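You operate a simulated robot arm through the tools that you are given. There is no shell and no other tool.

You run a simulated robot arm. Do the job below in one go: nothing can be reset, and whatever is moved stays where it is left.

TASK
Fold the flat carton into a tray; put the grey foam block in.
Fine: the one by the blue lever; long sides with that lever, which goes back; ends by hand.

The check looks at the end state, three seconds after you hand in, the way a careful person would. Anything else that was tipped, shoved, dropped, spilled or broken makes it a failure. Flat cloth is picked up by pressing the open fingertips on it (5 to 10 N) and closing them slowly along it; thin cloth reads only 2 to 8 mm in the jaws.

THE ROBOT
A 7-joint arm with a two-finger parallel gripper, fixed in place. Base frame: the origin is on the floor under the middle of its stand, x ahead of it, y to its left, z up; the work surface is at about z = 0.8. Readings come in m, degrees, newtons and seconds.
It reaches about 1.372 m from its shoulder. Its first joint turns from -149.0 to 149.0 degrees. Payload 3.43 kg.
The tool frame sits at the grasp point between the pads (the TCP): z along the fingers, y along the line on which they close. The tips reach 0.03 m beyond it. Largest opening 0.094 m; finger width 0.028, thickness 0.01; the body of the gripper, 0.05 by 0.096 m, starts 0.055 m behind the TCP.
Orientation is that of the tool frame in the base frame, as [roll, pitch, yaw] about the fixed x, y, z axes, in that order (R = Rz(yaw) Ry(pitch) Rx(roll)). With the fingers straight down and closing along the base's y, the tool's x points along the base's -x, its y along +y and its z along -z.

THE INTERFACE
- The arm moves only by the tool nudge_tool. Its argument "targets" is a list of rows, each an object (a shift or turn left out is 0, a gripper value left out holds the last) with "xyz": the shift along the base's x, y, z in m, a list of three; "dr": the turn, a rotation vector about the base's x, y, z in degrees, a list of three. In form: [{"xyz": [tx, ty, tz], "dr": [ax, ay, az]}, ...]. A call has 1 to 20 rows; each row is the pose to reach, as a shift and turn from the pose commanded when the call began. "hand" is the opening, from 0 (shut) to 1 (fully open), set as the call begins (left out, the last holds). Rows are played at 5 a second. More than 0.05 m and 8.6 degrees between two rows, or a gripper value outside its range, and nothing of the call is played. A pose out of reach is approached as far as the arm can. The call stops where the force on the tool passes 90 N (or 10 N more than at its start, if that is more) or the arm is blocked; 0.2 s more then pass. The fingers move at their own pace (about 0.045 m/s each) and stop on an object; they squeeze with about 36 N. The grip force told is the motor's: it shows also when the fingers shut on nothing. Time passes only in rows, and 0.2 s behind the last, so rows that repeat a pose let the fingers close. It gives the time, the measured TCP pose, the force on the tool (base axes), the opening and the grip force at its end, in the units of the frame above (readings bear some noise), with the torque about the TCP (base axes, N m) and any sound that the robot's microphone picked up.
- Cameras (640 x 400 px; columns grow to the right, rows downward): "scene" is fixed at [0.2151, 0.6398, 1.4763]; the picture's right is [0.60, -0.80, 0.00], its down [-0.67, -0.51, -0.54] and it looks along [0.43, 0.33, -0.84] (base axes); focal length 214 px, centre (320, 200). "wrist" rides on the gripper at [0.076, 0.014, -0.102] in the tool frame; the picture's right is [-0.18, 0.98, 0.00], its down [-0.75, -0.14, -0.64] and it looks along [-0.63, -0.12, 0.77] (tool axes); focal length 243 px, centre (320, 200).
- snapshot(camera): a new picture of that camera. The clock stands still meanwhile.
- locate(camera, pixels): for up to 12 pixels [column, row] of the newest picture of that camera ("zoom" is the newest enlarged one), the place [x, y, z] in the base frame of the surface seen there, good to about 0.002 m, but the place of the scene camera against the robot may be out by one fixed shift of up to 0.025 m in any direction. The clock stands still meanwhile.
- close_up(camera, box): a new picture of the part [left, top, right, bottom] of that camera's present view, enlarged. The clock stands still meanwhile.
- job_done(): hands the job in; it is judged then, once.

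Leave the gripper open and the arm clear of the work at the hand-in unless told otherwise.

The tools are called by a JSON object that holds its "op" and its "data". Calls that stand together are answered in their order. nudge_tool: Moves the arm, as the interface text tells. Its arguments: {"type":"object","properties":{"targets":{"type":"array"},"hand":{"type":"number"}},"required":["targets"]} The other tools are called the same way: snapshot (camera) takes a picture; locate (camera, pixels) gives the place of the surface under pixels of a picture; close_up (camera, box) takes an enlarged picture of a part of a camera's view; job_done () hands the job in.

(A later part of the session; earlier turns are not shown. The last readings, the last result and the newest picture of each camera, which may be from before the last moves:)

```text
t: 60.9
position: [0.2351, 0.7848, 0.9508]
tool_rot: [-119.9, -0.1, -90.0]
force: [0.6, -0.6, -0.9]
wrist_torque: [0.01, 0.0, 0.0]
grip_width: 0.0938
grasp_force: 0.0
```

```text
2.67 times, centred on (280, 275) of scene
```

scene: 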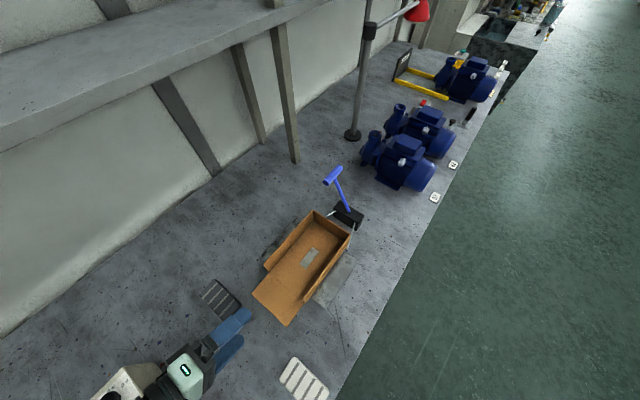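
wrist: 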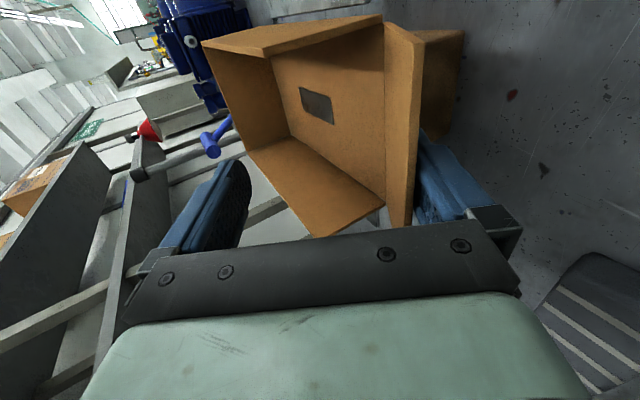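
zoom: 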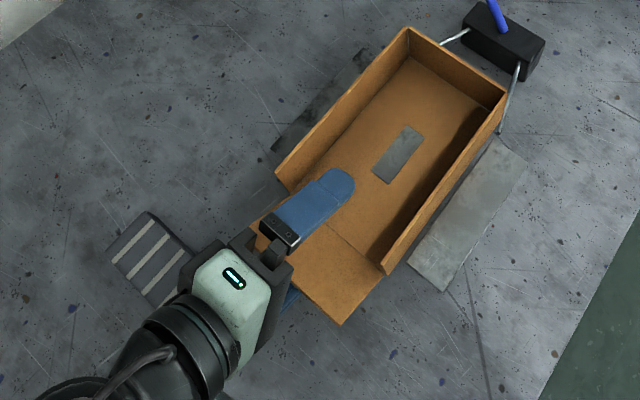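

The flap lies along the lower finger at about 30°. I'll rotate the tool about the hinge axis, bringing the flap up to about 75°.

{"op": "nudge_tool", "data": {"targets": [{"xyz": [0.0042, 0, 0.001], "dr": [0, 3.75, 0]}, {"xyz": [0.0084, 0, 0.0019], "dr": [0, 7.5, 0]}, {"xyz": [0.0128, 0, 0.0024], "dr": [0, 11.25, 0]}, {"xyz": [0.0171, 0, 0.0027], "dr": [0, 15, 0]}, {"xyz": [0.0214, 0, 0.0026], "dr": [0, 18.75, 0]}, {"xyz": [0.0257, 0, 0.0024], "dr": [0, 22.5, 0]}, {"xyz": [0.03, 0, 0.0018], "dr": [0, 26.25, 0]}, {"xyz": [0.0342, 0, 0.0009], "dr": [0, 30, 0]}, {"xyz": [0.0383, 0, -0.0003], "dr": [0, 33.75, 0]}, {"xyz": [0.0424, 0, -0.0017], "dr": [0, 37.5, 0]}, {"xyz": [0.0464, 0, -0.0033], "dr": [0, 41.25, 0]}, {"xyz": [0.0503, 0, -0.0052], "dr": [0, 45, 0]}, {"xyz": [0.0503, 0, -0.0052], "dr": [0, 45, 0]}]}}

{"op": "snapshot", "data": {"camera": "wrist"}}

{"op": "close_up", "data": {"camera": "scene", "box": [200, 200, 360, 350]}}

```text
t: 63.7
position: [0.2872, 0.786, 0.9465]
tool_rot: [-165.2, -0.1, -89.8]
force: [-0.2, 0.3, 0.6]
wrist_torque: [0.0, 0.0, -0.01]
grip_width: 0.094
grasp_force: 0.0
```

```text
taken
```

wrist: 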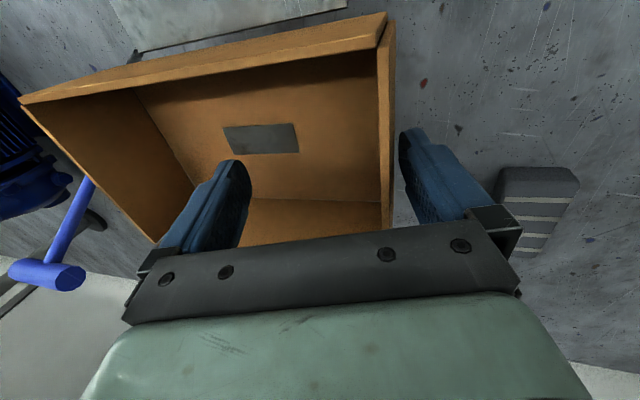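

```text
2.67 times, centred on (280, 275) of scene
```

zoom: 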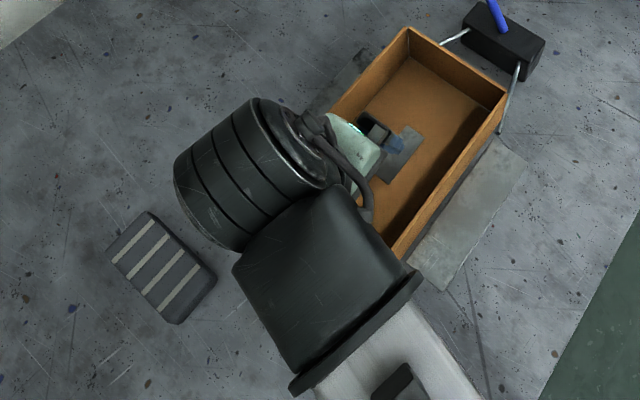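

The flap already looks close to upright. I'll measure its top edge.

{"op": "close_up", "data": {"camera": "wrist", "box": [320, 0, 460, 240]}}

{"op": "locate", "data": {"camera": "wrist", "pixels": [[392, 30], [390, 60], [390, 100], [388, 150], [385, 60], [380, 100], [386, 40], [394, 60], [405, 150], [415, 190]]}}

```text
1.67 times, centred on (390, 120) of wrist
```

zoom: 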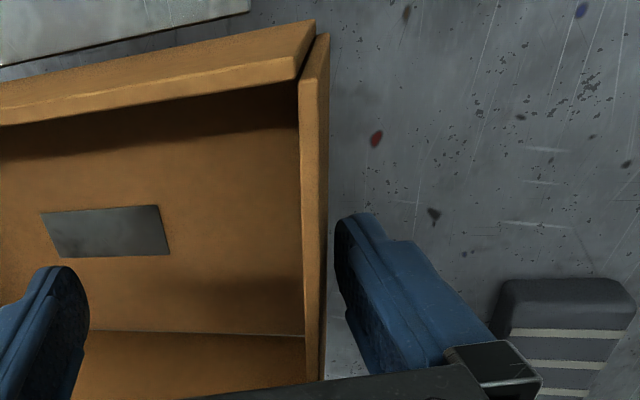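

```text
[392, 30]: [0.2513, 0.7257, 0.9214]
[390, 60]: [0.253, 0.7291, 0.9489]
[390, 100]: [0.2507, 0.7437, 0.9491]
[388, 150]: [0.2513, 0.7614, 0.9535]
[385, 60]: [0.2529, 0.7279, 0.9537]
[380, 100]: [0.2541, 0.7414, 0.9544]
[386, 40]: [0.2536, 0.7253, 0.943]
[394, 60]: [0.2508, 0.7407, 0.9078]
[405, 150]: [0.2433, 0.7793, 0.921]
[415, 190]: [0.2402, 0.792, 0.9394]
```

The end flap is upright: top edge at x≈0.252, hinge at 0.2545. I'll finish the rotation to vertical so the outer finger gently squares it, then lift out.

{"op": "nudge_tool", "data": {"targets": [{"xyz": [0.0037, 0, -0.0024], "dr": [0, 3.75, 0]}, {"xyz": [0.0073, 0, -0.0047], "dr": [0, 7.5, 0]}, {"xyz": [0.0107, 0, -0.0075], "dr": [0, 11.25, 0]}, {"xyz": [0.014, 0, -0.0102], "dr": [0, 15, 0]}, {"xyz": [0.014, 0, -0.0102], "dr": [0, 15, 0]}]}}

{"op": "close_up", "data": {"camera": "wrist", "box": [320, 0, 460, 240]}}

```text
t: 64.9
position: [0.2966, 0.787, 0.9365]
tool_rot: [179.8, 0.0, -89.9]
force: [-31.4, 2.1, -11.9]
wrist_torque: [0.0, -0.47, -0.12]
grip_width: 0.0941
grasp_force: 0.1
```

```text
1.67 times, centred on (390, 120) of wrist
```

zoom: 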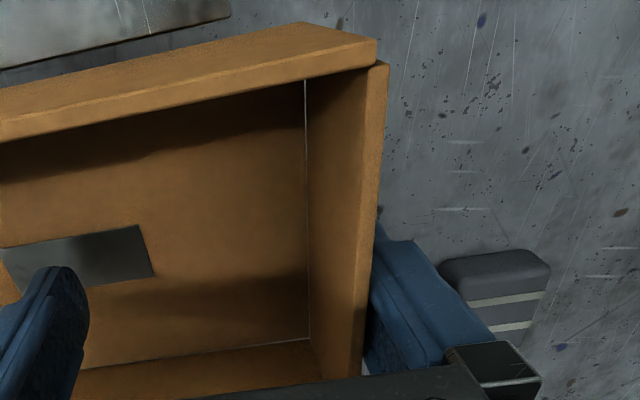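

The squaring push reached 31 N, so I'll back off in -x right away, then lift straight up.

{"op": "nudge_tool", "data": {"targets": [{"xyz": [-0.004, 0, 0]}, {"xyz": [-0.009, 0, 0]}, {"xyz": [-0.009, 0, 0.02]}, {"xyz": [-0.009, 0, 0.06]}, {"xyz": [-0.009, 0, 0.1]}, {"xyz": [-0.009, 0, 0.13]}, {"xyz": [-0.009, 0, 0.13]}]}}

{"op": "snapshot", "data": {"camera": "wrist"}}

{"op": "close_up", "data": {"camera": "wrist", "box": [80, 0, 440, 200]}}

```text
t: 66.5
position: [0.2912, 0.7848, 1.0672]
tool_rot: [179.9, 0.0, -89.9]
force: [0.0, -0.7, 0.0]
wrist_torque: [0.0, -0.02, -0.01]
grip_width: 0.0941
grasp_force: 0.0
```

```text
taken
```

wrist: 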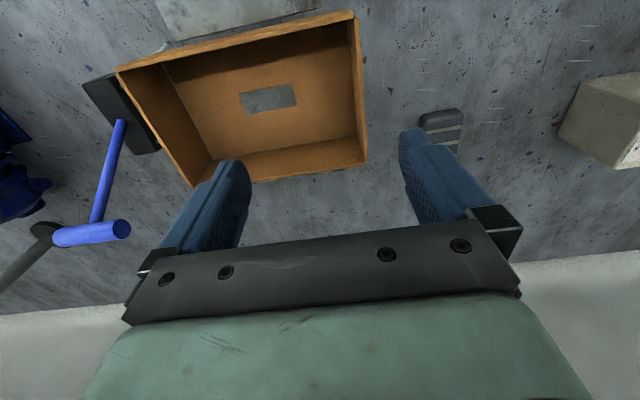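

```text
1.78 times, centred on (260, 100) of wrist
```

zoom: 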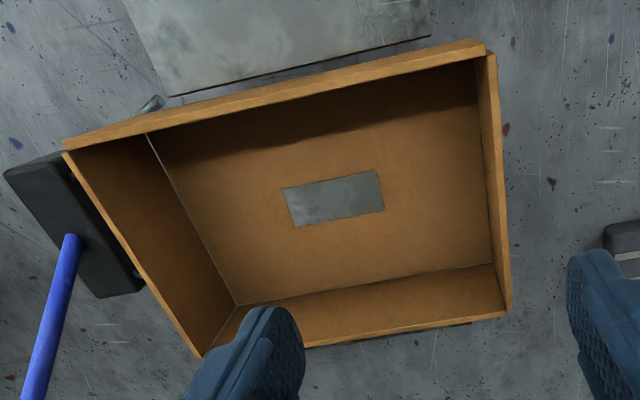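

All four sides are up. I'll check wall positions and angles, and that the tray hasn't shifted.

{"op": "locate", "data": {"camera": "zoom", "pixels": [[68, 150], [130, 255], [195, 350], [488, 60], [497, 180], [507, 310], [275, 98], [400, 330], [240, 303], [150, 140], [487, 260], [333, 197]]}}

{"op": "snapshot", "data": {"camera": "scene"}}

```text
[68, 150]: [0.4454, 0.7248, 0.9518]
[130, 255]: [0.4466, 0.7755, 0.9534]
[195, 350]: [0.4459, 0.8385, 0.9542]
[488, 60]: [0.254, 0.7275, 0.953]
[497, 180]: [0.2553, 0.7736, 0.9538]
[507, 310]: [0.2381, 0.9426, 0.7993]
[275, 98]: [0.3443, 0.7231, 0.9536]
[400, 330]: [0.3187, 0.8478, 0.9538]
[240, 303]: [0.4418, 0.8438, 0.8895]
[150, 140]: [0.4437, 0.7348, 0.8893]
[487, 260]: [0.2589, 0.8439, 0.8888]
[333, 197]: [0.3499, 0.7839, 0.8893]
```

```text
taken
```

scene: 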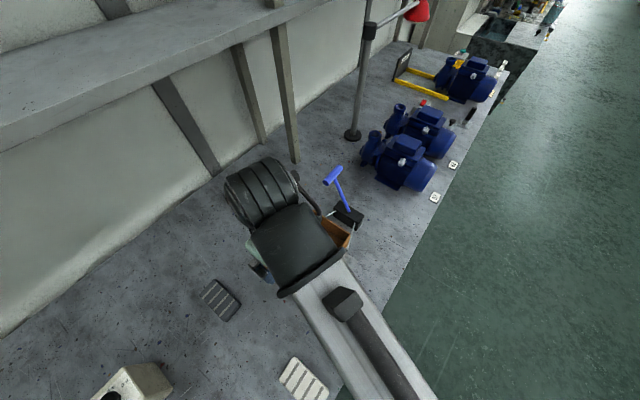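

The tray is square: wall tops at z≈0.953, interior x 0.257–0.443 and y 0.727–0.845. Next is the grey foam block. I'll move over it with the fingers closing across its short side (x).

{"op": "nudge_tool", "data": {"targets": [{"xyz": [-0.033, 0.025, 0]}, {"xyz": [-0.066, 0.05, 0]}, {"xyz": [-0.1, 0.07, 0]}, {"xyz": [-0.13, 0.09, 0]}, {"xyz": [-0.16, 0.1, 0]}, {"xyz": [-0.164, 0.1, 0]}, {"xyz": [-0.164, 0.1, 0]}]}}

{"op": "snapshot", "data": {"camera": "wrist"}}

{"op": "snapshot", "data": {"camera": "scene"}}

```text
t: 68.1
position: [0.1267, 0.8867, 1.0651]
tool_rot: [-180.0, 0.0, -89.9]
force: [0.4, 0.2, 0.3]
wrist_torque: [-0.02, -0.01, -0.03]
grip_width: 0.0943
grasp_force: 0.0
```

```text
taken
```

wrist: 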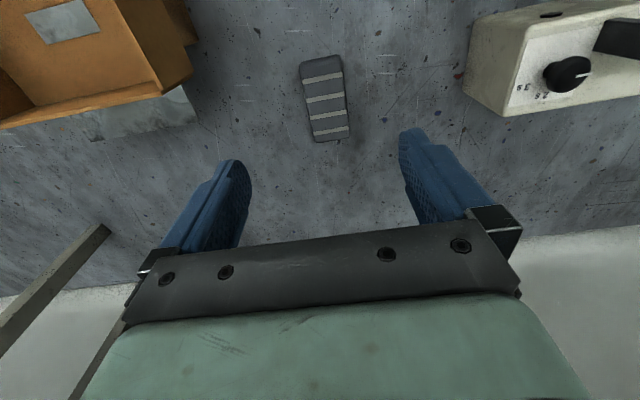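

```text
taken
```

scene: 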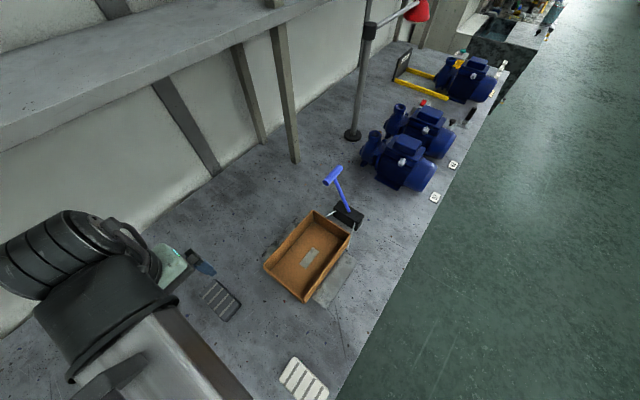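

The tray holds its shape with all four walls up. I'll locate the foam block's edges from this view.

{"op": "close_up", "data": {"camera": "wrist", "box": [270, 40, 380, 155]}}

{"op": "locate", "data": {"camera": "wrist", "pixels": [[304, 66], [336, 60], [320, 64], [316, 136], [346, 131], [331, 135], [306, 100], [343, 97], [324, 98], [303, 80], [341, 80]]}}

```text
3.48 times, centred on (325, 98) of wrist
```

zoom: 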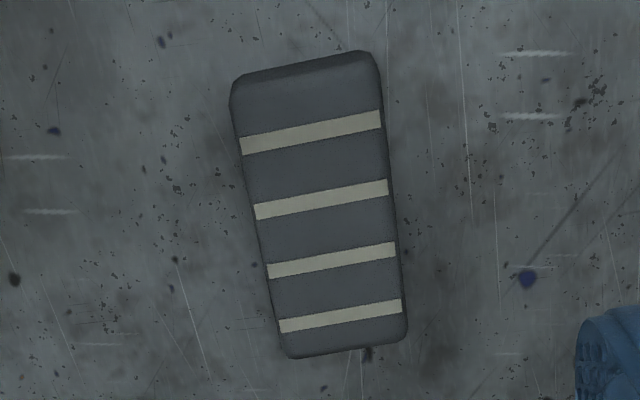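

```text
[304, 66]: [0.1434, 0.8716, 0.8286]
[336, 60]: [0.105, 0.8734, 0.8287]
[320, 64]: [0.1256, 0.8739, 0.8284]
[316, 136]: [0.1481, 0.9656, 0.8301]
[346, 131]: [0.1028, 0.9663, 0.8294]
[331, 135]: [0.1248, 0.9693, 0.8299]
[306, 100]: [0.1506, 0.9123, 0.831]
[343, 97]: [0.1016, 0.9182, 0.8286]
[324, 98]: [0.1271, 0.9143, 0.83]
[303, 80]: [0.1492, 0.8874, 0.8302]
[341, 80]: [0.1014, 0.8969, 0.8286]
```

The foam is centred at (0.126, 0.9195), about 0.053 x 0.10 m, with its top at 0.83. I'll align above it and descend with the fingers open.

{"op": "nudge_tool", "data": {"targets": [{"xyz": [-0.001, 0.02, -0.03]}, {"xyz": [-0.001, 0.033, -0.07]}, {"xyz": [-0.001, 0.033, -0.11]}, {"xyz": [-0.001, 0.033, -0.15]}, {"xyz": [-0.001, 0.033, -0.15]}], "hand": 1}}

{"op": "snapshot", "data": {"camera": "wrist"}}

```text
t: 69.3
position: [0.1273, 0.9189, 0.9149]
tool_rot: [-180.0, -0.1, -89.8]
force: [-0.3, 0.5, 0.0]
wrist_torque: [0.06, 0.01, 0.01]
grip_width: 0.094
grasp_force: 0.0
```

```text
taken
```

wrist: 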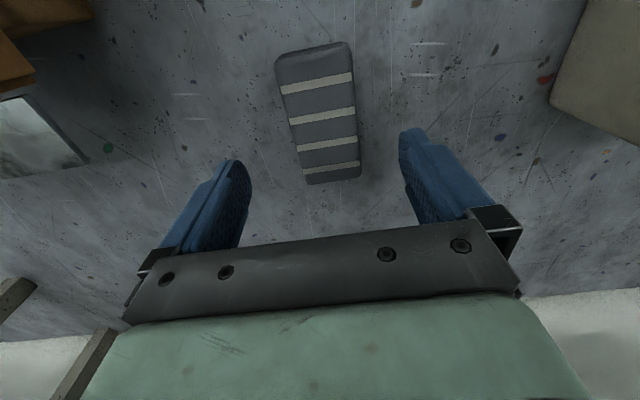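

Aligned. I'll lower to z≈0.838 so the fingertips are about 8 mm above the table on either side of the block.

{"op": "nudge_tool", "data": {"targets": [{"xyz": [0, 0, -0.03]}, {"xyz": [0, 0, -0.055]}, {"xyz": [0, 0, -0.077]}, {"xyz": [0, 0, -0.077]}]}}

{"op": "snapshot", "data": {"camera": "wrist"}}

```text
t: 70.3
position: [0.1271, 0.9185, 0.8385]
tool_rot: [179.9, 0.0, -89.9]
force: [0.3, 0.2, 0.1]
wrist_torque: [0.02, -0.01, 0.03]
grip_width: 0.0938
grasp_force: 0.0
```

```text
taken
```

wrist: 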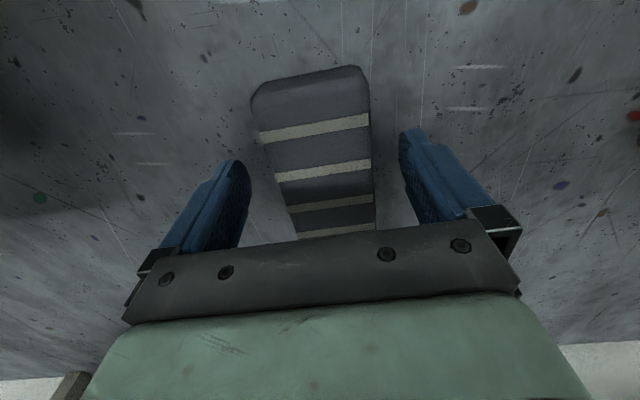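

The fingers straddle the block. I'll close to about 0.045 m so the foam is held without crushing.

{"op": "nudge_tool", "data": {"targets": [{"xyz": [0, 0, 0]}, {"xyz": [0, 0, 0]}, {"xyz": [0, 0, 0]}, {"xyz": [0, 0, 0]}, {"xyz": [0, 0, 0]}], "hand": 0.48}}

{"op": "snapshot", "data": {"camera": "wrist"}}

```text
t: 71.5
position: [0.1279, 0.9193, 0.8378]
tool_rot: [-180.0, 0.0, -89.9]
force: [-0.4, 0.2, -0.1]
wrist_torque: [0.02, 0.0, 0.0]
grip_width: 0.0546
grasp_force: 36.6
```

```text
taken
```

wrist: 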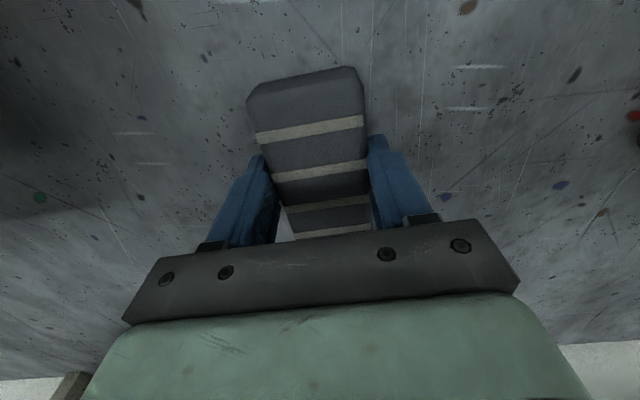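

Gripped at 0.0546 m width with 36 N. I'll lift straight up to z≈1.04.

{"op": "nudge_tool", "data": {"targets": [{"xyz": [0, 0, 0.015]}, {"xyz": [0, 0, 0.04]}, {"xyz": [0, 0, 0.075]}, {"xyz": [0, 0, 0.11]}, {"xyz": [0, 0, 0.145]}, {"xyz": [0, 0, 0.18]}, {"xyz": [0, 0, 0.2]}, {"xyz": [0, 0, 0.2]}]}}

{"op": "snapshot", "data": {"camera": "wrist"}}

```text
t: 73.3
position: [0.1261, 0.9205, 1.0388]
tool_rot: [-180.0, 0.1, -89.9]
force: [0.1, 0.3, -0.4]
wrist_torque: [-0.01, 0.04, -0.03]
grip_width: 0.0542
grasp_force: 36.1
```

```text
taken
```

wrist: 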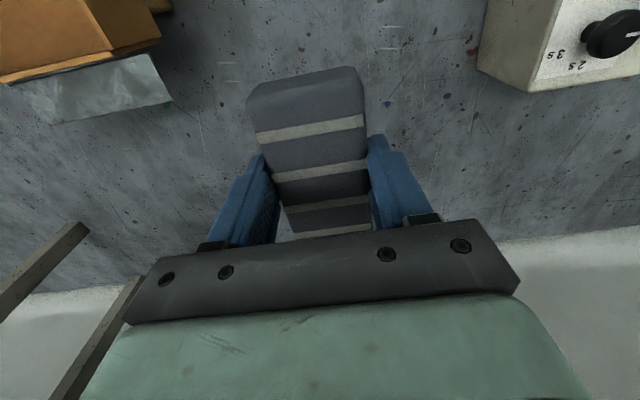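

The foam is held level. I'll check how it sits relative to the tool so it can be centred in the tray.

{"op": "locate", "data": {"camera": "wrist", "pixels": [[256, 95], [355, 78], [305, 90], [250, 115], [362, 110], [300, 82], [320, 215], [310, 130]]}}

```text
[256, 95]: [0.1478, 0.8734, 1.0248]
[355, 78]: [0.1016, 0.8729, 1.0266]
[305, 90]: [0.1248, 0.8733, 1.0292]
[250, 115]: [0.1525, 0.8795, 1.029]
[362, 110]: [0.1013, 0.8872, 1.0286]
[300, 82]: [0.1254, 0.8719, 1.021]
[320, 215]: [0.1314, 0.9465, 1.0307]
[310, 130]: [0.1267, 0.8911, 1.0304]
```

The foam is centred on the tool (y ±0.05), with its bottom at about z=1.00, above the 0.954 walls. I'll carry it over the tray centre (0.350, 0.786).

{"op": "nudge_tool", "data": {"targets": [{"xyz": [0.028, -0.0168, 0]}, {"xyz": [0.056, -0.0336, 0]}, {"xyz": [0.084, -0.0504, 0]}, {"xyz": [0.112, -0.0673, 0]}, {"xyz": [0.14, -0.0841, 0]}, {"xyz": [0.168, -0.1009, 0]}, {"xyz": [0.196, -0.1177, 0]}, {"xyz": [0.224, -0.1345, 0]}, {"xyz": [0.224, -0.1345, 0]}, {"xyz": [0.224, -0.1345, 0]}]}}

{"op": "snapshot", "data": {"camera": "wrist"}}

{"op": "snapshot", "data": {"camera": "scene"}}

```text
t: 75.5
position: [0.3501, 0.7842, 1.0388]
tool_rot: [179.9, 0.0, -89.9]
force: [0.9, 0.5, 0.1]
wrist_torque: [0.01, -0.01, 0.02]
grip_width: 0.0544
grasp_force: 35.7
```

```text
taken
```

wrist: 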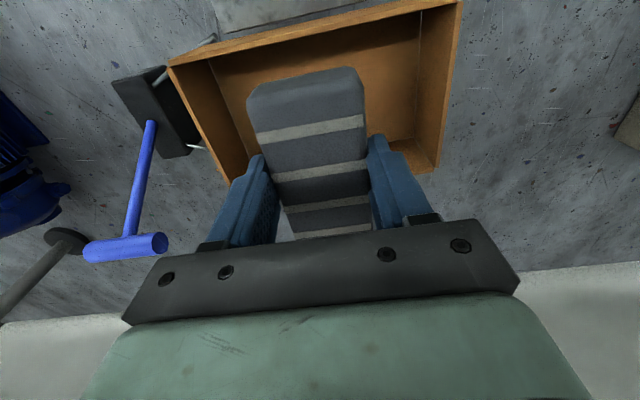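

```text
taken
```

scene: 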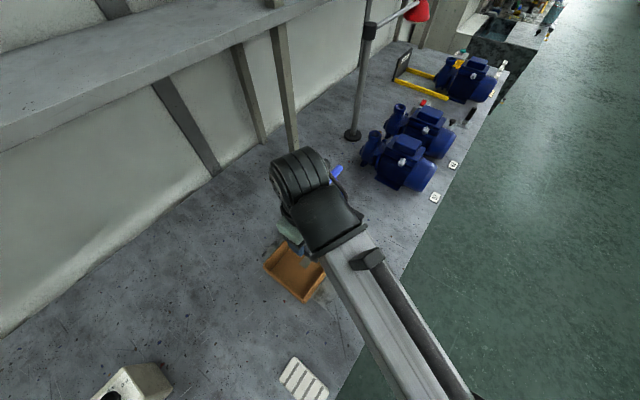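

The foam is above the tray. I'll verify clearance between the foam's near end and the near wall, since the far wall is hidden.

{"op": "locate", "data": {"camera": "wrist", "pixels": [[310, 32], [310, 38], [310, 44], [300, 80], [305, 92], [350, 78], [430, 160], [420, 155], [435, 175], [235, 175], [200, 80], [445, 60]]}}

{"op": "close_up", "data": {"camera": "wrist", "box": [160, 0, 480, 200]}}

```text
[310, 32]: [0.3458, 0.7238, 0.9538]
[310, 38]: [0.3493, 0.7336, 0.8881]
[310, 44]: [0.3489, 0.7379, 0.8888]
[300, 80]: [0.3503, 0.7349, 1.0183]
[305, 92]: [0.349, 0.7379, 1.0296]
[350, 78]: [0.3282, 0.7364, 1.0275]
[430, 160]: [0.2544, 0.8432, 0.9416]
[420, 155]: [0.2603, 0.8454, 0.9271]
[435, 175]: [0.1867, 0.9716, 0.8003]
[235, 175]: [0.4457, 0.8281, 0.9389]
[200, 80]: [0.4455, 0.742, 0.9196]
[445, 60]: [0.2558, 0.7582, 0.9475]
```

```text
2.00 times, centred on (320, 100) of wrist
```

zoom: 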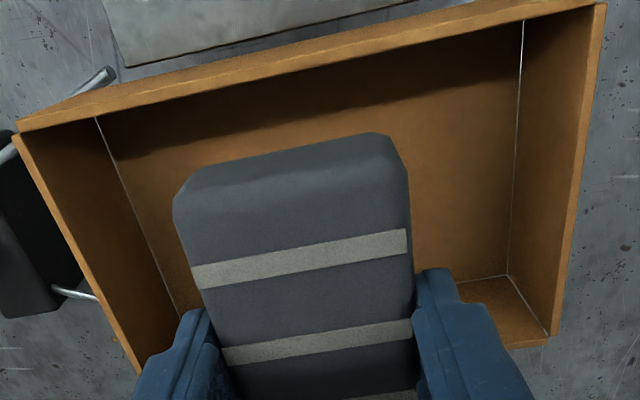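

Clearance is about 9–10 mm at both ends. I'll lower the foam slowly to just above the tray floor (TCP z≈0.928).

{"op": "nudge_tool", "data": {"targets": [{"xyz": [0, 0.0005, -0.02]}, {"xyz": [0, 0.0005, -0.04]}, {"xyz": [0, 0.0005, -0.06]}, {"xyz": [0, 0.0005, -0.08]}, {"xyz": [0, 0.0005, -0.095]}, {"xyz": [0, 0.0005, -0.105]}, {"xyz": [0, 0.0005, -0.1105]}, {"xyz": [0, 0.0005, -0.1105]}]}}

{"op": "snapshot", "data": {"camera": "wrist"}}

```text
t: 77.3
position: [0.3498, 0.7859, 0.9276]
tool_rot: [-180.0, 0.0, -89.9]
force: [1.9, 9.5, 23.3]
wrist_torque: [-0.62, -0.03, 0.07]
grip_width: 0.0544
grasp_force: 36.3
```

```text
taken
```

wrist: 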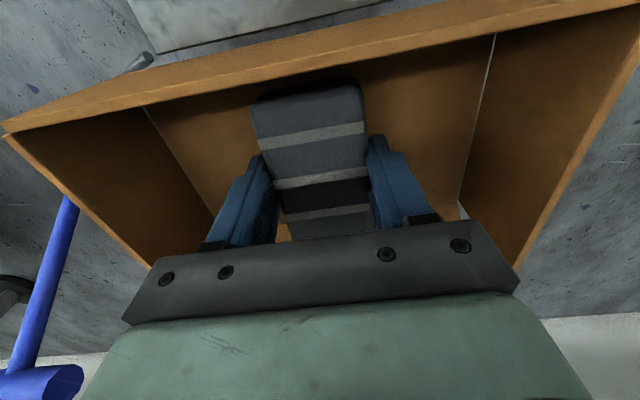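

There is 23 N upward and 9.5 N sideways, so the foam is on the floor and pressing. I'll raise 3 mm to relieve it and look closely.

{"op": "nudge_tool", "data": {"targets": [{"xyz": [0, 0, 0.0015]}, {"xyz": [0, 0, 0.003]}, {"xyz": [0, 0, 0.003]}]}}

{"op": "close_up", "data": {"camera": "wrist", "box": [160, 40, 480, 240]}}

{"op": "locate", "data": {"camera": "zoom", "pixels": [[200, 110], [300, 95], [400, 90], [300, 130], [220, 140], [395, 130], [340, 340], [300, 60], [300, 35], [605, 345], [220, 340]]}}

```text
t: 78.1
position: [0.3501, 0.7849, 0.9309]
tool_rot: [180.0, -0.1, -89.9]
force: [-0.4, -0.3, -1.0]
wrist_torque: [-0.01, -0.02, 0.0]
grip_width: 0.0543
grasp_force: 35.9
```

```text
2.00 times, centred on (320, 140) of wrist
```

zoom: 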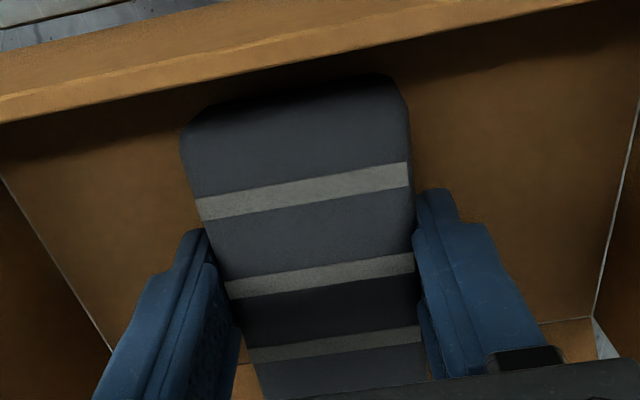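

```text
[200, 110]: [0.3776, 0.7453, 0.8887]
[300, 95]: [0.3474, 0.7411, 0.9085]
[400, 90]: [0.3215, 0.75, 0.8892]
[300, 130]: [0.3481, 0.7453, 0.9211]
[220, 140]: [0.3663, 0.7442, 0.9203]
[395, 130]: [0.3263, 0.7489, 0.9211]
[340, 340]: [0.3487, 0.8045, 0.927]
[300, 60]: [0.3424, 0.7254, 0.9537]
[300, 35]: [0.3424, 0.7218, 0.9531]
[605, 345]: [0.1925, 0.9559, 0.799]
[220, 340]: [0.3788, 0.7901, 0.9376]
```

I'll check whether the foam is tilted in the grip by sampling its top along its length.

{"op": "locate", "data": {"camera": "zoom", "pixels": [[300, 150], [305, 175], [310, 195], [315, 225], [320, 255], [325, 275], [330, 300], [335, 325], [340, 345], [345, 365], [345, 385], [300, 110]]}}

```text
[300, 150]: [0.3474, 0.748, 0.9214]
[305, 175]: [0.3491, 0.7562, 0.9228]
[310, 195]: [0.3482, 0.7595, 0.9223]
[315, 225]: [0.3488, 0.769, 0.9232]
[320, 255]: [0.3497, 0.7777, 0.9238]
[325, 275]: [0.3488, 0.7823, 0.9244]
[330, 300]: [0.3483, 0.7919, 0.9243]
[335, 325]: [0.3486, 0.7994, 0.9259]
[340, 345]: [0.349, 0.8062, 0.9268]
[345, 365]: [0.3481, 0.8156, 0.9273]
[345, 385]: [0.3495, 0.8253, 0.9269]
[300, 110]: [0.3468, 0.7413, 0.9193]
```

The foam's top slopes about 4.5°, far end higher, so something under or beside the far end pushed it. I'll inspect the floor and the far corner, where there's a bright gap at zoom (605,345).

{"op": "locate", "data": {"camera": "zoom", "pixels": [[560, 300], [480, 200], [560, 200], [120, 200], [560, 340], [545, 330], [520, 330], [630, 300], [625, 200], [100, 300], [50, 250], [585, 350]]}}

{"op": "close_up", "data": {"camera": "wrist", "box": [380, 140, 540, 260]}}

{"op": "snapshot", "data": {"camera": "scene"}}

```text
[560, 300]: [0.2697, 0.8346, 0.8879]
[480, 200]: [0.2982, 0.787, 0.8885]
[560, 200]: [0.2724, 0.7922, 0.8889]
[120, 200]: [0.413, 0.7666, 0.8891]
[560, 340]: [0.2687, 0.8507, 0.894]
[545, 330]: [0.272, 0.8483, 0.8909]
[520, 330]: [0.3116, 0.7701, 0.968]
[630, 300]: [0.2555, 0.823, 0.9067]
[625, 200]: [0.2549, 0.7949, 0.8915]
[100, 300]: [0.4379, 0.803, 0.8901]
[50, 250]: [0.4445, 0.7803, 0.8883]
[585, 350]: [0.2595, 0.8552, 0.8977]
```

```text
3.33 times, centred on (460, 200) of wrist
```

zoom: 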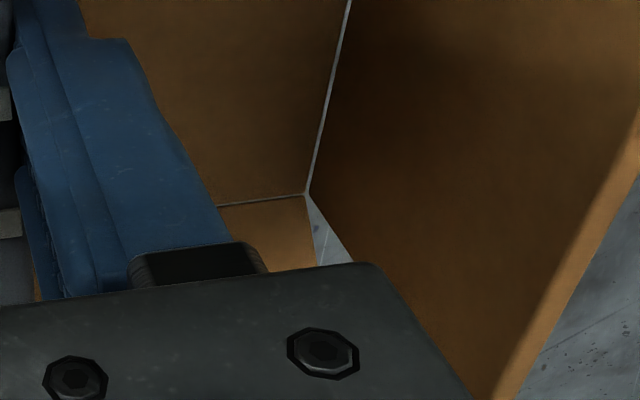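

```text
taken
```

scene: 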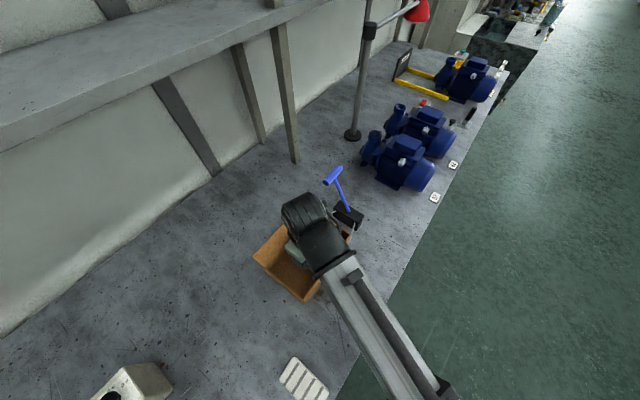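

The far long side has been pushed outward to about 45° (its inner face is at y=0.855 at only z=0.898), and the foam slipped about 6 mm toward +y in the grip. I'll shift the foam back toward centre by 5 mm, release it onto the floor, lift clear and inspect. The lever can raise that side again afterwards.

{"op": "nudge_tool", "data": {"targets": [{"xyz": [0, -0.002, 0]}, {"xyz": [0, -0.004, 0]}, {"xyz": [0, -0.0055, 0]}, {"xyz": [0, -0.0055, -0.001]}, {"xyz": [0, -0.0055, -0.001]}]}}

{"op": "close_up", "data": {"camera": "wrist", "box": [160, 40, 480, 240]}}

{"op": "locate", "data": {"camera": "zoom", "pixels": [[300, 95], [300, 110], [300, 130], [310, 195], [335, 325], [345, 385], [300, 60]]}}

```text
t: 79.3
position: [0.3506, 0.7799, 0.9285]
tool_rot: [-180.0, 0.0, -89.9]
force: [1.1, -0.7, 0.1]
wrist_torque: [-0.01, 0.02, 0.02]
grip_width: 0.0544
grasp_force: 35.6
```

```text
2.00 times, centred on (320, 140) of wrist
```

zoom: 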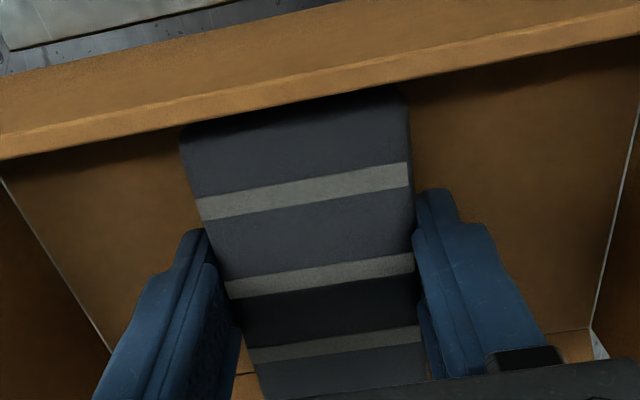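

```text
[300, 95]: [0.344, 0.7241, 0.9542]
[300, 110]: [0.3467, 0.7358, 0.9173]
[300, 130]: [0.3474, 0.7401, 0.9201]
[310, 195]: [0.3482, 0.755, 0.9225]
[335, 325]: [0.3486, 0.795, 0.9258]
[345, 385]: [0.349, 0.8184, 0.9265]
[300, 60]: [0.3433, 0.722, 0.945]
```

The foam's near end is at y≈0.736, with a clear margin to the near wall. I'll release it.

{"op": "nudge_tool", "data": {"targets": [{"xyz": [0, 0, 0]}, {"xyz": [0, 0, 0]}, {"xyz": [0, 0, 0]}], "hand": 0.8}}

{"op": "nudge_tool", "data": {"targets": [{"xyz": [0, 0, 0.03]}, {"xyz": [0, 0, 0.07]}, {"xyz": [0, 0, 0.11]}, {"xyz": [0, 0, 0.14]}, {"xyz": [0, 0, 0.14]}]}}

{"op": "snapshot", "data": {"camera": "wrist"}}

{"op": "snapshot", "data": {"camera": "scene"}}

```text
t: 80.1
position: [0.3505, 0.7792, 0.9299]
tool_rot: [-180.0, 0.0, -89.9]
force: [-0.4, 0.2, 0.4]
wrist_torque: [-0.02, 0.0, 0.02]
grip_width: 0.075
grasp_force: 0.0
```

```text
t: 81.3
position: [0.3507, 0.7805, 1.0711]
tool_rot: [-180.0, 0.0, -89.9]
force: [0.5, -0.4, 0.0]
wrist_torque: [0.01, 0.02, -0.03]
grip_width: 0.075
grasp_force: 0.0
```

```text
taken
```

wrist: 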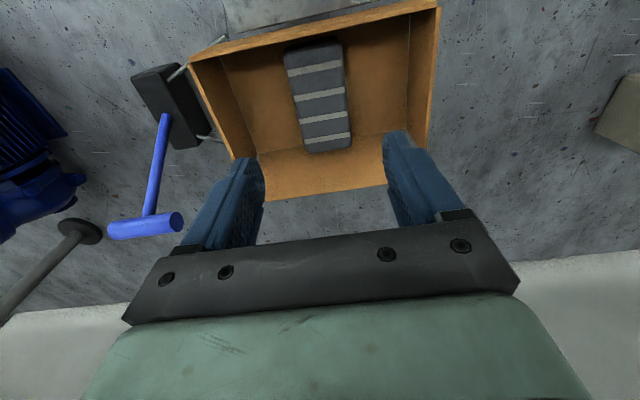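

```text
taken
```

scene: 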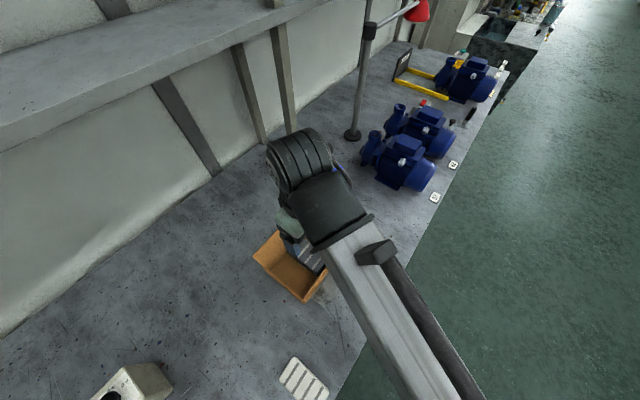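

The foam lies in the tray and the far long side is leaning outward. I'll measure both.

{"op": "close_up", "data": {"camera": "wrist", "box": [160, 0, 480, 220]}}

{"op": "locate", "data": {"camera": "wrist", "pixels": [[285, 55], [338, 42], [310, 48], [308, 150], [350, 145], [330, 150], [265, 160], [320, 190], [320, 160], [292, 80], [346, 80], [370, 140]]}}

```text
1.82 times, centred on (320, 110) of wrist
```

zoom: 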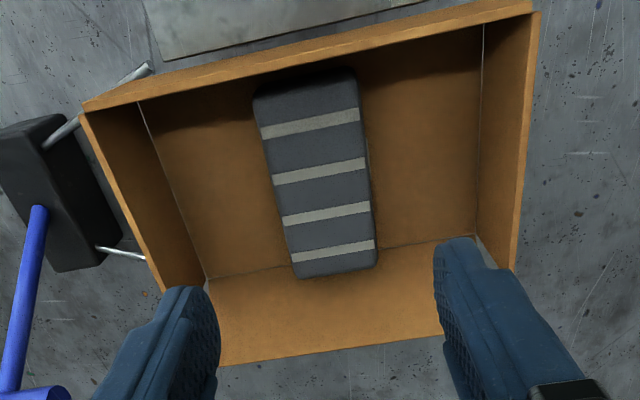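

```text
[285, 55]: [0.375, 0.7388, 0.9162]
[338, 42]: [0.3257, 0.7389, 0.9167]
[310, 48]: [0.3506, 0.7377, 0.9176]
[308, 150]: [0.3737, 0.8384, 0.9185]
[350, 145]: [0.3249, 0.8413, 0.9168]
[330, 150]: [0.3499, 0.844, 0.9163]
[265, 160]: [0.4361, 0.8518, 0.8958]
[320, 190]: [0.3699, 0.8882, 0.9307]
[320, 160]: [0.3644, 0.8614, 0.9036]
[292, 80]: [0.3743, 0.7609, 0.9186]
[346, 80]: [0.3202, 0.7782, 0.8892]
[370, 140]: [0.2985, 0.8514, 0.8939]
```

The foam is about 0.107 m long (y 0.737–0.844), so crosswise it only just fits, and it caught the far wall on the way in. I'll turn it so its long side runs along the tray. First, align over its centre (0.3495, 0.7905) and go down to regrip.

{"op": "nudge_tool", "data": {"targets": [{"xyz": [-0.001, 0.005, -0.03]}, {"xyz": [-0.001, 0.01, -0.065]}, {"xyz": [-0.001, 0.01, -0.1]}, {"xyz": [-0.001, 0.01, -0.125]}, {"xyz": [-0.001, 0.01, -0.142]}, {"xyz": [-0.001, 0.01, -0.142]}], "hand": 0.85}}

{"op": "snapshot", "data": {"camera": "wrist"}}

```text
t: 82.7
position: [0.3493, 0.79, 0.9266]
tool_rot: [-180.0, 0.1, -89.9]
force: [0.5, 0.1, -0.2]
wrist_torque: [-0.01, 0.01, 0.04]
grip_width: 0.08
grasp_force: 0.1
```

```text
taken
```

wrist: 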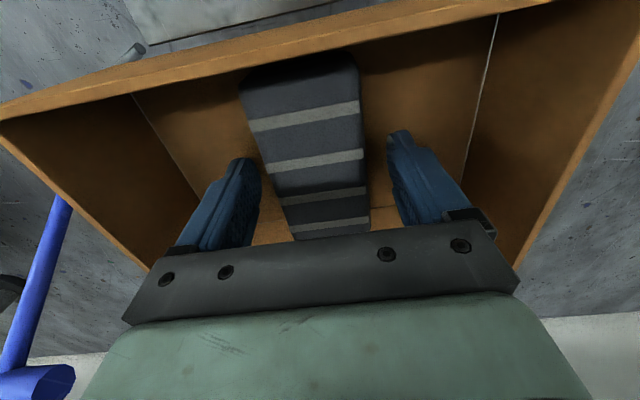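

Fingers are either side of the foam with no contact force. I'll close on it, then lift in the next call.

{"op": "nudge_tool", "data": {"targets": [{"xyz": [0, 0, 0]}, {"xyz": [0, 0, 0]}, {"xyz": [0, 0, 0]}, {"xyz": [0, 0, 0]}], "hand": 0.48}}

{"op": "nudge_tool", "data": {"targets": [{"xyz": [0, 0, 0.015]}, {"xyz": [0, 0, 0.035]}, {"xyz": [0, 0, 0.06]}, {"xyz": [0, 0, 0.085]}, {"xyz": [0, 0, 0.11]}, {"xyz": [0, 0, 0.125]}, {"xyz": [0, 0, 0.125]}]}}

{"op": "snapshot", "data": {"camera": "wrist"}}

```text
t: 83.7
position: [0.3489, 0.789, 0.9263]
tool_rot: [-180.0, 0.0, -89.9]
force: [-0.7, 0.6, 0.3]
wrist_torque: [0.01, -0.01, 0.04]
grip_width: 0.0545
grasp_force: 36.5
```

```text
t: 85.3
position: [0.3485, 0.7893, 1.0531]
tool_rot: [180.0, 0.1, -89.9]
force: [0.2, 0.1, -0.4]
wrist_torque: [0.0, 0.01, -0.01]
grip_width: 0.0544
grasp_force: 36.1
```

```text
taken
```

wrist: 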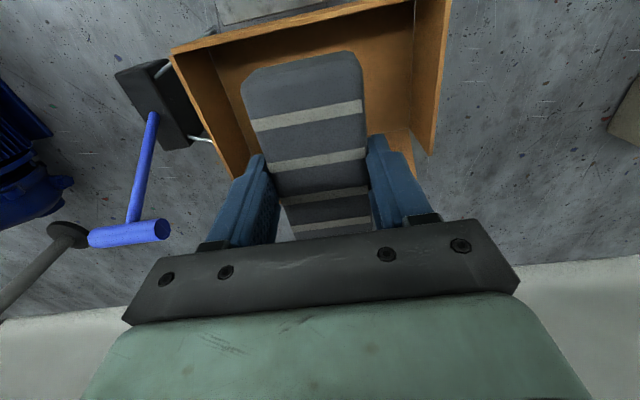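

The foam is lifted clear. I'll rotate -90° about vertical here, so its long side runs along x.

{"op": "nudge_tool", "data": {"targets": [{"xyz": [0, 0, 0], "dr": [0, 0, -8]}, {"xyz": [0, 0, 0], "dr": [0, 0, -16]}, {"xyz": [0, 0, 0], "dr": [0, 0, -24]}, {"xyz": [0, 0, 0], "dr": [0, 0, -32]}, {"xyz": [0, 0, 0], "dr": [0, 0, -40]}, {"xyz": [0, 0, 0], "dr": [0, 0, -48]}, {"xyz": [0, 0, 0], "dr": [0, 0, -56]}, {"xyz": [0, 0, 0], "dr": [0, 0, -64]}, {"xyz": [0, 0, 0], "dr": [0, 0, -72]}, {"xyz": [0, 0, 0], "dr": [0, 0, -80]}, {"xyz": [0, 0, 0], "dr": [0, 0, -86]}, {"xyz": [0.001, -0.003, 0], "dr": [0, 0, -90]}, {"xyz": [0.001, -0.003, 0], "dr": [0, 0, -90]}]}}

{"op": "snapshot", "data": {"camera": "wrist"}}

{"op": "snapshot", "data": {"camera": "scene"}}

```text
t: 88.1
position: [0.3514, 0.7873, 1.0533]
tool_rot: [180.0, -0.1, 180.0]
force: [-0.6, -0.4, -0.1]
wrist_torque: [-0.02, -0.01, 0.01]
grip_width: 0.0542
grasp_force: 36.4
```

```text
taken
```

wrist: 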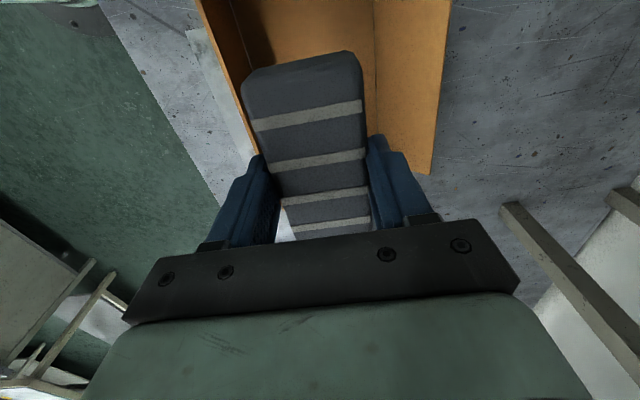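

```text
taken
```

scene: 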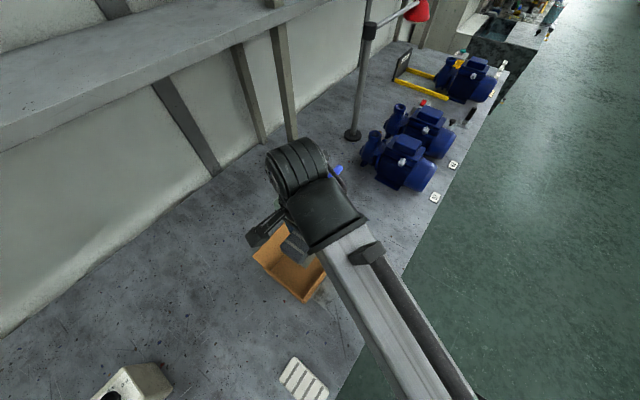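

Rotated and still held. I'll check the foam's ends against the tray before lowering.

{"op": "locate", "data": {"camera": "wrist", "pixels": [[300, 62], [305, 75], [250, 90], [358, 70], [335, 225], [245, 105], [362, 95], [215, 30], [250, 60], [420, 60], [375, 60], [240, 115]]}}

```text
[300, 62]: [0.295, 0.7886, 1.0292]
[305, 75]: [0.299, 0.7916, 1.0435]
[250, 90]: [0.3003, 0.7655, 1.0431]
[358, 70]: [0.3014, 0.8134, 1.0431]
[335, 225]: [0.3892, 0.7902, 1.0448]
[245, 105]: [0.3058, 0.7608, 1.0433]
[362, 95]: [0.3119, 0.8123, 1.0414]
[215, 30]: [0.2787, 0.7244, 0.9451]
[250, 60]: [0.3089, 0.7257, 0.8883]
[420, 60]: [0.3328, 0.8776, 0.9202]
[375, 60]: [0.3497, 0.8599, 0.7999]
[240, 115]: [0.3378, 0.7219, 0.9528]
```

The foam would span x 0.294–0.402 and y 0.760–0.814, well inside the tray. I'll lower it to about 2 mm above the floor.

{"op": "nudge_tool", "data": {"targets": [{"xyz": [0, 0, -0.025]}, {"xyz": [0, 0, -0.05]}, {"xyz": [0, 0, -0.075]}, {"xyz": [0, 0, -0.095]}, {"xyz": [0, 0, -0.11]}, {"xyz": [0, 0, -0.118]}, {"xyz": [0, 0, -0.123]}, {"xyz": [0, 0, -0.123]}]}}

{"op": "snapshot", "data": {"camera": "wrist"}}

```text
t: 89.9
position: [0.3501, 0.7884, 0.9302]
tool_rot: [-179.9, 0.0, -179.9]
force: [-1.0, 0.6, 0.4]
wrist_torque: [-0.03, 0.0, 0.02]
grip_width: 0.0547
grasp_force: 36.0
```

```text
taken
```

wrist: 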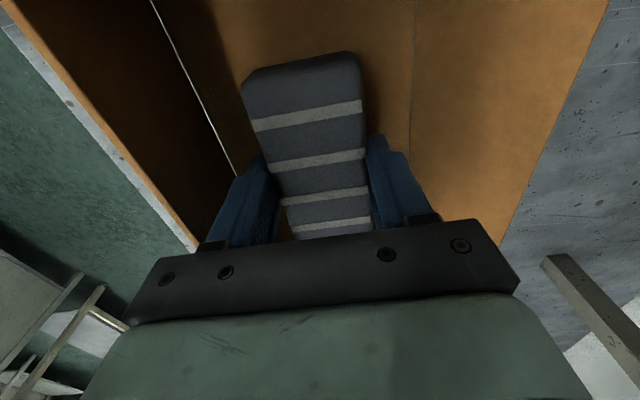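

No contact force. I'll release by opening only to about 0.068 m, staying clear of the walls, and lift straight up.

{"op": "nudge_tool", "data": {"targets": [{"xyz": [0, 0, 0]}, {"xyz": [0, 0, 0]}, {"xyz": [0, 0, 0]}], "hand": 0.72}}

{"op": "nudge_tool", "data": {"targets": [{"xyz": [0, 0, 0.03]}, {"xyz": [0, 0, 0.07]}, {"xyz": [0, 0, 0.11]}, {"xyz": [0, 0, 0.14]}, {"xyz": [0, 0, 0.14]}]}}

{"op": "snapshot", "data": {"camera": "wrist"}}

```text
t: 90.7
position: [0.3507, 0.7878, 0.9309]
tool_rot: [-179.9, 0.0, -180.0]
force: [-0.4, 1.2, -0.6]
wrist_torque: [0.01, -0.03, 0.0]
grip_width: 0.0676
grasp_force: 0.1
```

```text
t: 91.9
position: [0.3506, 0.786, 1.0731]
tool_rot: [180.0, 0.1, -179.9]
force: [0.4, 0.0, 0.0]
wrist_torque: [0.0, -0.01, -0.01]
grip_width: 0.0677
grasp_force: 0.0
```

```text
taken
```

wrist: 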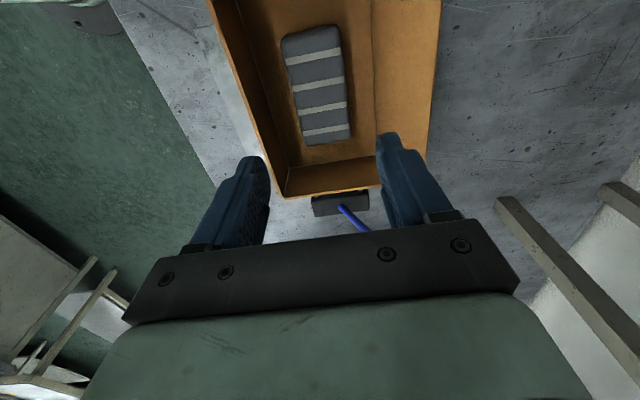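

The foam lies flat along the tray. Now back to the lever to raise the far long side again. I'll move to hover over the handle at (0.551, 0.857).

{"op": "nudge_tool", "data": {"targets": [{"xyz": [0.04, 0.014, 0.01]}, {"xyz": [0.08, 0.028, 0.015]}, {"xyz": [0.12, 0.042, 0.015]}, {"xyz": [0.16, 0.056, 0.015]}, {"xyz": [0.19, 0.066, 0.01]}, {"xyz": [0.2, 0.0705, 0.005]}, {"xyz": [0.2, 0.0705, 0.005]}], "hand": 0.65}}

{"op": "snapshot", "data": {"camera": "wrist"}}

{"op": "snapshot", "data": {"camera": "scene"}}

```text
t: 93.5
position: [0.5497, 0.8575, 1.0768]
tool_rot: [-180.0, 0.0, -180.0]
force: [-0.1, 0.2, 0.4]
wrist_torque: [0.02, 0.02, 0.04]
grip_width: 0.0613
grasp_force: 0.1
```

```text
taken
```

wrist: 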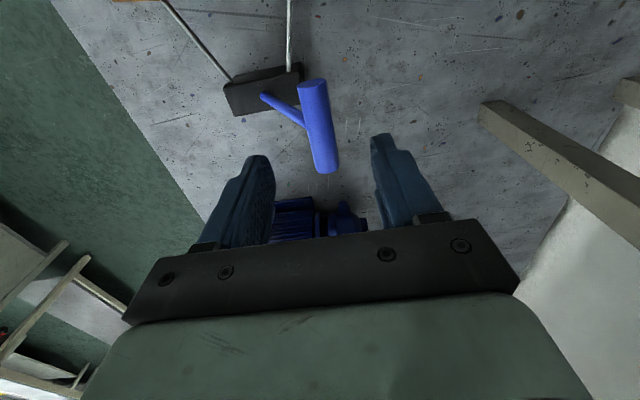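

```text
taken
```

scene: 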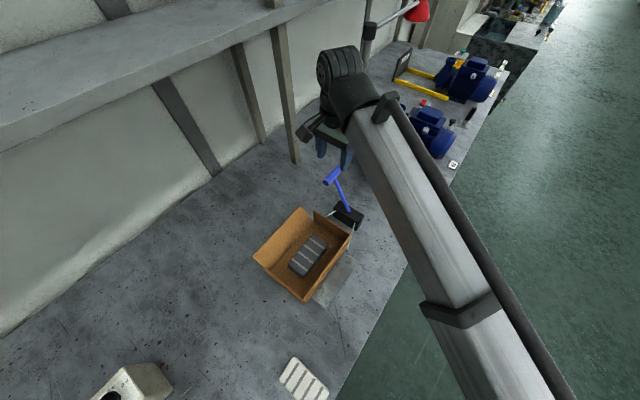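

The scene shows the foam in the tray and only the far long side leaning out. I'll descend around the handle as before.

{"op": "nudge_tool", "data": {"targets": [{"xyz": [0, 0, -0.025]}, {"xyz": [0, 0, -0.05]}, {"xyz": [0, 0, -0.069]}, {"xyz": [0, 0, -0.069]}]}}

{"op": "nudge_tool", "data": {"targets": [{"xyz": [0, 0, 0]}, {"xyz": [0, 0, 0]}, {"xyz": [0, 0, 0]}], "hand": 0.34}}

{"op": "snapshot", "data": {"camera": "wrist"}}

```text
t: 94.5
position: [0.5494, 0.8573, 1.0044]
tool_rot: [-180.0, -0.1, -180.0]
force: [0.1, -0.1, -0.2]
wrist_torque: [-0.02, -0.01, -0.02]
grip_width: 0.0611
grasp_force: 0.0
```

```text
t: 95.3
position: [0.5497, 0.858, 1.005]
tool_rot: [-179.9, 0.0, -179.9]
force: [-0.1, -0.3, 0.9]
wrist_torque: [-0.04, -0.04, -0.01]
grip_width: 0.0324
grasp_force: 0.3
```

```text
taken
```

wrist: 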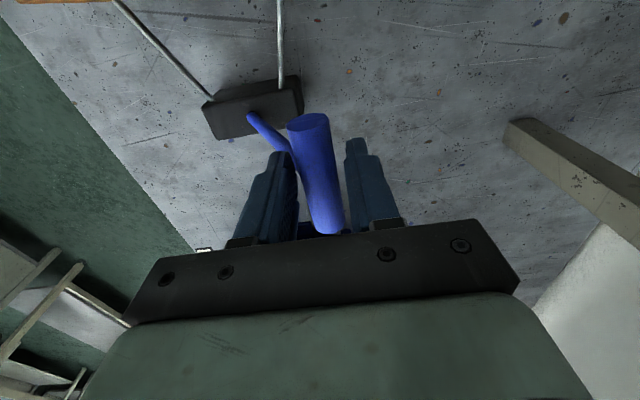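

The handle is caged again. I'll drive the lever along the same arc to about -15° and check the walls.

{"op": "nudge_tool", "data": {"targets": [{"xyz": [0, -0.007, 0.002]}, {"xyz": [0, -0.0142, 0.0054]}, {"xyz": [0, -0.02, 0.0079]}, {"xyz": [0, -0.0259, 0.0103]}, {"xyz": [0, -0.032, 0.0122]}, {"xyz": [0, -0.038, 0.0141]}, {"xyz": [0, -0.0445, 0.0154], "dr": [1.25, 0, 0]}, {"xyz": [0, -0.051, 0.0166], "dr": [2.5, 0, 0]}, {"xyz": [0, -0.0577, 0.0173], "dr": [3.75, 0, 0]}, {"xyz": [0, -0.0644, 0.0179], "dr": [5, 0, 0]}, {"xyz": [0, -0.071, 0.0181], "dr": [6.25, 0, 0]}, {"xyz": [0, -0.0777, 0.0183], "dr": [7.5, 0, 0]}, {"xyz": [0, -0.0844, 0.0178], "dr": [8.75, 0, 0]}, {"xyz": [0, -0.091, 0.0173], "dr": [10, 0, 0]}, {"xyz": [0, -0.0977, 0.0164], "dr": [11.5, 0, 0]}, {"xyz": [0, -0.1044, 0.0154], "dr": [13, 0, 0]}, {"xyz": [0, -0.111, 0.0138], "dr": [14.5, 0, 0]}, {"xyz": [0, -0.1175, 0.0122], "dr": [16, 0, 0]}]}}

{"op": "snapshot", "data": {"camera": "scene"}}

{"op": "close_up", "data": {"camera": "scene", "box": [240, 190, 400, 330]}}

```text
t: 99.1
position: [0.5508, 0.738, 1.019]
tool_rot: [163.9, 0.0, -180.0]
force: [-0.2, 0.5, -0.4]
wrist_torque: [0.02, 0.05, -0.01]
grip_width: 0.0321
grasp_force: 0.0
```

```text
taken
```

scene: 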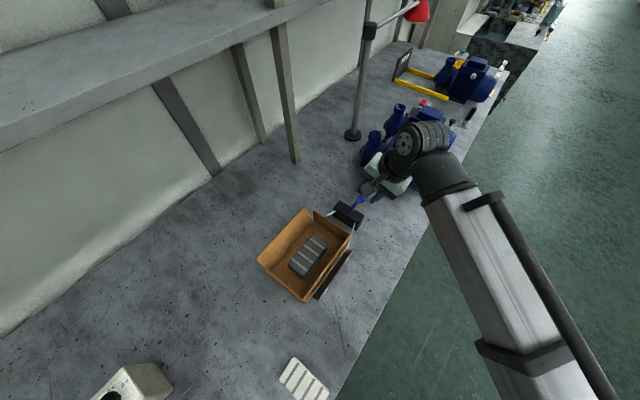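

```text
2.86 times, centred on (320, 260) of scene
```

zoom: 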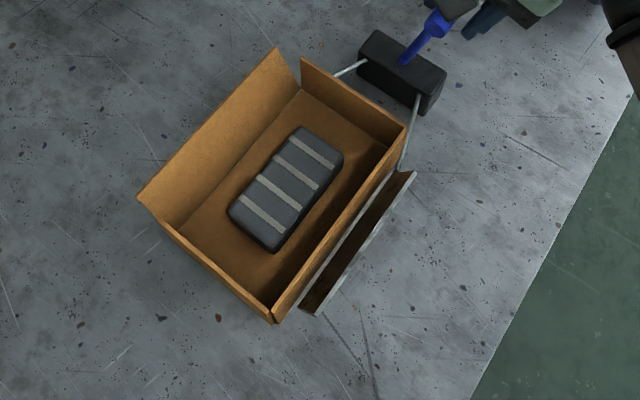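

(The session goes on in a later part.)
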